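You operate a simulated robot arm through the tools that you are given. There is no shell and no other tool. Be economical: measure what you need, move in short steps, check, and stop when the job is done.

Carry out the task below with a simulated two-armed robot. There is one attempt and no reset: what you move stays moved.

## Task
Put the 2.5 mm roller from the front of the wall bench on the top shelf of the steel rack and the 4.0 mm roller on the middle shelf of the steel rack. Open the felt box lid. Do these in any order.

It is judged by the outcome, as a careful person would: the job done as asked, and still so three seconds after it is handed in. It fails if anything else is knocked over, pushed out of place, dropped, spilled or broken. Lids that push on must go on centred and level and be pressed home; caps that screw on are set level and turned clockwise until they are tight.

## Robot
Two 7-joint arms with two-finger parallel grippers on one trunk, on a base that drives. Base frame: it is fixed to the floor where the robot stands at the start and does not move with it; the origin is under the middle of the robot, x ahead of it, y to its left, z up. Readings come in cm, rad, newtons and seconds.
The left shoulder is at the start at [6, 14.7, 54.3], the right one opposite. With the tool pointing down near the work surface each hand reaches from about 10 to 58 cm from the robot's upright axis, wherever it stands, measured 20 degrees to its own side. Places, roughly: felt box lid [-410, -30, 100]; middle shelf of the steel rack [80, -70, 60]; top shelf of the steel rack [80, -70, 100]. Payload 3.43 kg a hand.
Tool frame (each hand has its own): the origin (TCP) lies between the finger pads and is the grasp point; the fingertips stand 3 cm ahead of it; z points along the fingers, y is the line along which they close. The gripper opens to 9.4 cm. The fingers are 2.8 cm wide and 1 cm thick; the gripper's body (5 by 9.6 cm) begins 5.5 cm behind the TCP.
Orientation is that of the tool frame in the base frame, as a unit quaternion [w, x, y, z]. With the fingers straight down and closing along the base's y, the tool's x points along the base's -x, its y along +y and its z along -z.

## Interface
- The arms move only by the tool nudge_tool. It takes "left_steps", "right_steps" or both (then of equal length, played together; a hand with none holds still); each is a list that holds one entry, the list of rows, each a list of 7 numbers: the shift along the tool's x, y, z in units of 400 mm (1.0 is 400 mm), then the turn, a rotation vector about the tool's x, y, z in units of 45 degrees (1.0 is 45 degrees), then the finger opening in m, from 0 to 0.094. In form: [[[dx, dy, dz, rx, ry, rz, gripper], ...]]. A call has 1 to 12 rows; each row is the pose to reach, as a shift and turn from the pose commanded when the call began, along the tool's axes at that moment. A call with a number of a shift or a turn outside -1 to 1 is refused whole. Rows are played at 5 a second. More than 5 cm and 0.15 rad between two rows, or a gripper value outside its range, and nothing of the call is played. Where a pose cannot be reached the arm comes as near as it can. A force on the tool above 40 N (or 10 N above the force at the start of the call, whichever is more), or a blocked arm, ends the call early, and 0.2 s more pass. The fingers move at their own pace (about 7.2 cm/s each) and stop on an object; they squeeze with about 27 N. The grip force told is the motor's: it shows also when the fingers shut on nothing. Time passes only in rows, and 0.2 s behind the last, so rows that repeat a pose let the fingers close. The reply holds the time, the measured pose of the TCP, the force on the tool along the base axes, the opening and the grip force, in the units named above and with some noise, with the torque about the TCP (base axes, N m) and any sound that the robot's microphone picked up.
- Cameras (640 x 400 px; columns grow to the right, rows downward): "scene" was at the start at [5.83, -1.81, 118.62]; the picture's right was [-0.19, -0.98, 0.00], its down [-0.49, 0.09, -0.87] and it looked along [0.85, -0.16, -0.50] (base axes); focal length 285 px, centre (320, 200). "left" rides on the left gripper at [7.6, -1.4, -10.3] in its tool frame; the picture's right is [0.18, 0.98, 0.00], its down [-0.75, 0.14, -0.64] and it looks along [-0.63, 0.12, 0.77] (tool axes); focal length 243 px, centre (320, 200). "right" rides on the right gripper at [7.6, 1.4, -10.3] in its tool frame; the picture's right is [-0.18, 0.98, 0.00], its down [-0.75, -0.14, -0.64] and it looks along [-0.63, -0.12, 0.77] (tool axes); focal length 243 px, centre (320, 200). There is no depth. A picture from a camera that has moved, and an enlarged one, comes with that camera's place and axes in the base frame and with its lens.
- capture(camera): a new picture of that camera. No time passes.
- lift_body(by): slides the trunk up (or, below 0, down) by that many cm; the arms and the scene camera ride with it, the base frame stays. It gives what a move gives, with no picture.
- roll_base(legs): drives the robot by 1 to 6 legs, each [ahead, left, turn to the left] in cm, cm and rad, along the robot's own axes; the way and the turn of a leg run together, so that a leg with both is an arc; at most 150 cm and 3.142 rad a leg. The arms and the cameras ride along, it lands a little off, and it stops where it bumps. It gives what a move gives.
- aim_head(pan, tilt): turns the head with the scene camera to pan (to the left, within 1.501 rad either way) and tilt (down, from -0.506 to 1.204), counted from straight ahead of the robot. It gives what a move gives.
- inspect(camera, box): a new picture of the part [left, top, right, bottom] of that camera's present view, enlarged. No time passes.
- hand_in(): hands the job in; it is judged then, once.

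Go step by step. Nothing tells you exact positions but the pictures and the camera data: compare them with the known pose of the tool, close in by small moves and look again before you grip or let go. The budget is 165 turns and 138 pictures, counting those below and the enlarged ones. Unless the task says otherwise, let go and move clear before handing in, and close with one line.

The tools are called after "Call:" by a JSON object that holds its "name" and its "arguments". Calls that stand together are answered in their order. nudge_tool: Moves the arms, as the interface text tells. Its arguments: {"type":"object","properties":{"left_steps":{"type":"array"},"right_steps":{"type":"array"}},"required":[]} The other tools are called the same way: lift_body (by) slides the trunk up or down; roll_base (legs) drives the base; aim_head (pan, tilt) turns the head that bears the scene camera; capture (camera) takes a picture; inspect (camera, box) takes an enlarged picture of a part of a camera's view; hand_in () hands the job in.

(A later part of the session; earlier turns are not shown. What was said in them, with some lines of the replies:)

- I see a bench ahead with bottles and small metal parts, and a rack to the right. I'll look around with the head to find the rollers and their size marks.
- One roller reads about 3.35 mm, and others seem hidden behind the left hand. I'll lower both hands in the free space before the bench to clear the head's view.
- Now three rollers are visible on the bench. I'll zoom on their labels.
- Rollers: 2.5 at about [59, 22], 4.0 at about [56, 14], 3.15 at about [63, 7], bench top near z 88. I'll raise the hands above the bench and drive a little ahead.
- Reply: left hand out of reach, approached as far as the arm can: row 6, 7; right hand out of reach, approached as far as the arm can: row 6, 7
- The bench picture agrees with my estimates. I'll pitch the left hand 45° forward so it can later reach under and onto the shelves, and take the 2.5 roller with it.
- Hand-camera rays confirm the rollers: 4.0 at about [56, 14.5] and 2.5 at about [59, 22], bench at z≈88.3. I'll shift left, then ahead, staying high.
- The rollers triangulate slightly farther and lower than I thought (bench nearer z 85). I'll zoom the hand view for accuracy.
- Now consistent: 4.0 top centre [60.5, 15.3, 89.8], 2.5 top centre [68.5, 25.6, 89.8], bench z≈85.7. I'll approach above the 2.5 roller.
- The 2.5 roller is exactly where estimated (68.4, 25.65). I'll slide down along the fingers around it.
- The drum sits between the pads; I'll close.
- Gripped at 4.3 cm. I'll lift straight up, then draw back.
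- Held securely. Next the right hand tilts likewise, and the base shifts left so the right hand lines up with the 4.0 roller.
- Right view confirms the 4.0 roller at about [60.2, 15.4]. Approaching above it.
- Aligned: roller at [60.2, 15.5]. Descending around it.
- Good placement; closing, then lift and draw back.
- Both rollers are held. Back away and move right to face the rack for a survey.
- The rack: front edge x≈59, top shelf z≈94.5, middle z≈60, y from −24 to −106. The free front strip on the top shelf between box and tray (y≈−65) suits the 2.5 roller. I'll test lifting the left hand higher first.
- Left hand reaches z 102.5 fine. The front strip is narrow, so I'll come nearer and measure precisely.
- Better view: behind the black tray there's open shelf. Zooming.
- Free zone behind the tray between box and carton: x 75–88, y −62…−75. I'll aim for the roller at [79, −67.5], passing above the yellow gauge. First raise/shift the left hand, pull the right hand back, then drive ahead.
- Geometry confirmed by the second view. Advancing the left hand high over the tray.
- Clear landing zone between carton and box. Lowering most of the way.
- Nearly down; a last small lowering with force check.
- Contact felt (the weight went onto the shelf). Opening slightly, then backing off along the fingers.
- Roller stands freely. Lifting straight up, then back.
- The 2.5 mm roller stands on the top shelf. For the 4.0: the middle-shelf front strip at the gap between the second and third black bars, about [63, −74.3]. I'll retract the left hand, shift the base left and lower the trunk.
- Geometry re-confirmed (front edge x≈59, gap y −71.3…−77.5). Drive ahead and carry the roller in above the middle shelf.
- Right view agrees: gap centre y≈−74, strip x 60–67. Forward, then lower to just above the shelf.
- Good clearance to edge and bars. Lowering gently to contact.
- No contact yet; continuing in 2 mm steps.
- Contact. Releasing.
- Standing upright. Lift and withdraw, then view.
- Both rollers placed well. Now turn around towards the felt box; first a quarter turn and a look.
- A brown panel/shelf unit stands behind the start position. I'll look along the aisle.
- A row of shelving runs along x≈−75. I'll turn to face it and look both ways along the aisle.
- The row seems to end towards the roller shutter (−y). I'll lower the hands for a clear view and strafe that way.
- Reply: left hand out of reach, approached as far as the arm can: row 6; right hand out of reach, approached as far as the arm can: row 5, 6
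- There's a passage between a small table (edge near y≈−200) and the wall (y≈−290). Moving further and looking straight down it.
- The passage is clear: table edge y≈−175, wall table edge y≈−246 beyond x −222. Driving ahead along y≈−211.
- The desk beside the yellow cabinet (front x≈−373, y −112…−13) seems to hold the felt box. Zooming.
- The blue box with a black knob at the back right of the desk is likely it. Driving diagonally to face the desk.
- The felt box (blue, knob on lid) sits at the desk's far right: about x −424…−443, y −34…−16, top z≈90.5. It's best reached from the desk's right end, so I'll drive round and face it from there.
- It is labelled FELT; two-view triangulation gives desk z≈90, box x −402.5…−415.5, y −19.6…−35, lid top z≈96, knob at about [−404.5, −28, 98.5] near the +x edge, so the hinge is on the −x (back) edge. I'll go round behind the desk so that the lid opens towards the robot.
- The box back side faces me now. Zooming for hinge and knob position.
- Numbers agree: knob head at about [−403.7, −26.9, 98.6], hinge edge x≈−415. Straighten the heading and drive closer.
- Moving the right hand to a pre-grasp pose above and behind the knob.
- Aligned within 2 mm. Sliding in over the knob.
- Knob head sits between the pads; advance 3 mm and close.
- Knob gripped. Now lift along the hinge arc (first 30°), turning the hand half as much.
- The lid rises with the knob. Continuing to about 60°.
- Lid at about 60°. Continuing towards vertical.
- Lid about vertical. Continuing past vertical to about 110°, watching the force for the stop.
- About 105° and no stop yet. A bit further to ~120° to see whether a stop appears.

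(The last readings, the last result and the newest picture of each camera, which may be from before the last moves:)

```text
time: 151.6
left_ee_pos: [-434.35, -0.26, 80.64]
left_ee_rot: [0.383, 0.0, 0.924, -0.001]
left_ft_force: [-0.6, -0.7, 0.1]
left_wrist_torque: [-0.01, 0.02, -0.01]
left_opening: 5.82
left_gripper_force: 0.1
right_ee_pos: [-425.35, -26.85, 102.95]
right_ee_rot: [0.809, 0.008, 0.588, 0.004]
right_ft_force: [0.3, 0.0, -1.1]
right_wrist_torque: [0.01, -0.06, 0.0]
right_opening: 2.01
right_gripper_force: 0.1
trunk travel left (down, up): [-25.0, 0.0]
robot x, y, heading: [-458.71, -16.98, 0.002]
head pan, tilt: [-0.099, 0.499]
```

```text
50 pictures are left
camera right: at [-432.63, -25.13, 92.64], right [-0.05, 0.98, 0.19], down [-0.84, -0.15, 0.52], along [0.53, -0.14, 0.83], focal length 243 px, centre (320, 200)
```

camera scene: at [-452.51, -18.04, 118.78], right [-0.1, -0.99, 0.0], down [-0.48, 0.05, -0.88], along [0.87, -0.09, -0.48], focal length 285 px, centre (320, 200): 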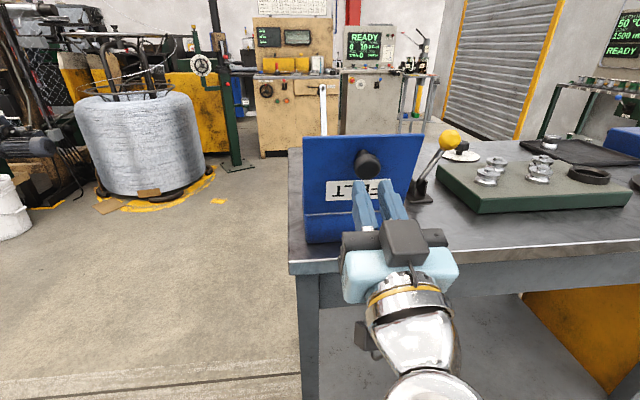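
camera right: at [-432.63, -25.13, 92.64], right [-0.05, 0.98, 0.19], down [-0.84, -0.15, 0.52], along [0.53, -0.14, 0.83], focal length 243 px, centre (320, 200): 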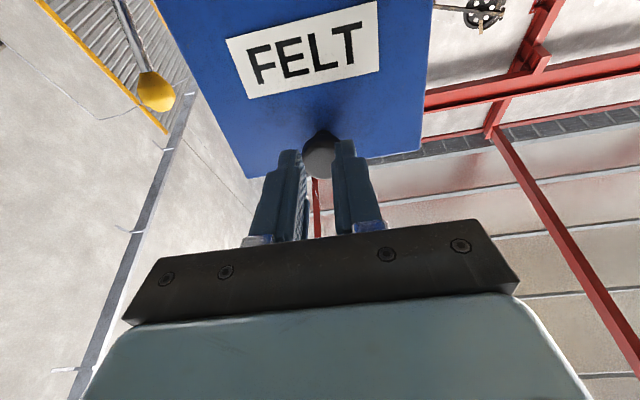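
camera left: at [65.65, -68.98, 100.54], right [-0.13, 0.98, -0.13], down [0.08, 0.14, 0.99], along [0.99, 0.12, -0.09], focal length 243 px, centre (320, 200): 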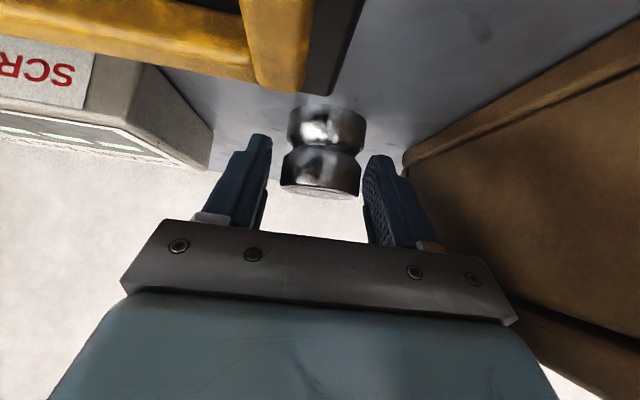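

The lid reached its stop past vertical and the knob slid out of the fingers; the lid stays open. Backing the hand away and checking.

Call:
{"name": "nudge_tool", "arguments": {"right_steps": [[[-0.025, 0, -0.075, 0, 0, 0, 0.02], [-0.05, 0, -0.15, 0, 0, 0, 0.02], [-0.075, 0, -0.225, 0, 0, 0, 0.02]]]}}

Call:
{"name": "roll_base", "arguments": {"legs": [[-30, 0, 0]]}}

Call:
{"name": "capture", "arguments": {"camera": "scene"}}

Call:
{"name": "inspect", "arguments": {"camera": "scene", "box": [270, 60, 470, 220]}}

```text
time: 152.4
left_ee_pos: [-434.25, -0.41, 80.54]
left_ee_rot: [0.383, 0.001, 0.924, -0.001]
left_ft_force: [0.2, 0.1, 0.4]
left_wrist_torque: [-0.02, 0.01, 0.0]
left_opening: 5.83
left_gripper_force: 0.1
right_ee_pos: [-434.72, -27.01, 103.1]
right_ee_rot: [0.809, 0.01, 0.588, 0.003]
right_ft_force: [-0.3, -0.5, -0.3]
right_wrist_torque: [0.02, -0.04, 0.01]
right_opening: 2.02
right_gripper_force: 0.0
trunk travel left (down, up): [-25.0, 0.0]
robot x, y, heading: [-458.69, -16.9, -0.003]
head pan, tilt: [-0.099, 0.499]
```

```text
time: 154.4
left_ee_pos: [-463.96, -0.33, 80.51]
left_ee_rot: [0.382, 0.001, 0.924, -0.001]
left_ft_force: [0.5, 0.2, 0.3]
left_wrist_torque: [0.01, 0.01, 0.0]
left_opening: 5.82
left_gripper_force: 0.0
right_ee_pos: [-464.34, -27.03, 103.09]
right_ee_rot: [0.809, 0.01, 0.588, 0.002]
right_ft_force: [1.0, -0.9, -0.1]
right_wrist_torque: [0.0, 0.02, 0.0]
right_opening: 2.01
right_gripper_force: 0.1
trunk travel left (down, up): [-25.0, 0.0]
robot x, y, heading: [-488.24, -16.89, 0.001]
head pan, tilt: [-0.099, 0.499]
```

```text
49 pictures are left
camera scene: at [-482.14, -17.98, 118.8], right [-0.1, -0.99, 0.0], down [-0.48, 0.05, -0.88], along [0.87, -0.09, -0.48], focal length 285 px, centre (320, 200)
```

scene: 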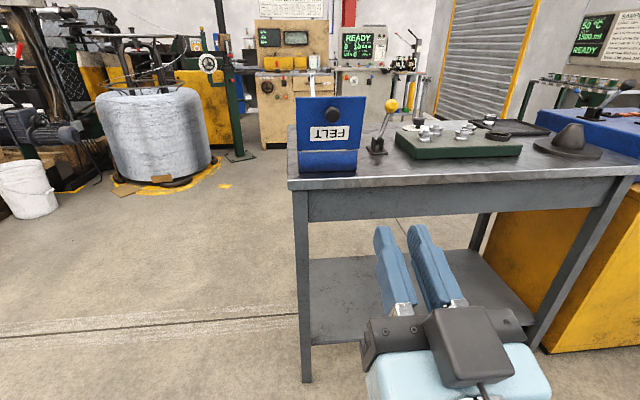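

```text
2.50 times, centred on (370, 140) of scene
camera zoom: at [-482.14, -17.98, 118.8], right [-0.1, -0.99, 0.0], down [-0.48, 0.05, -0.88], along [0.87, -0.09, -0.48], focal length 712 px, centre (195, 350)
```

zoom: 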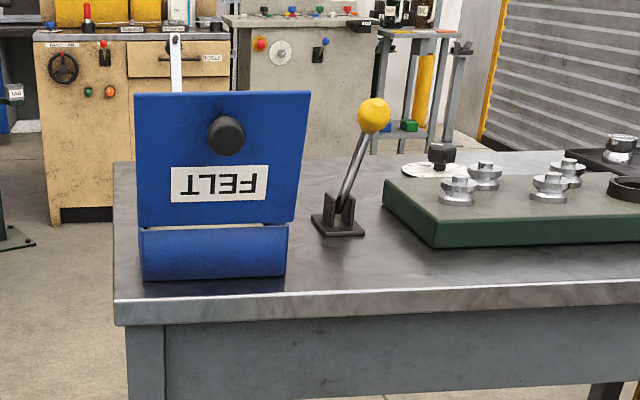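

The felt lid stands open past vertical, the box and the levers near it look undisturbed, both rollers stand on their shelves, and the hands are clear. Handing in.

Call:
{"name": "hand_in", "arguments": {}}

```text
The job is handed in.
```

I put the 2.5 mm roller on the top shelf and the 4.0 mm roller on the middle shelf of the steel rack. The felt box lid is open and resting past vertical, and the job is handed in.
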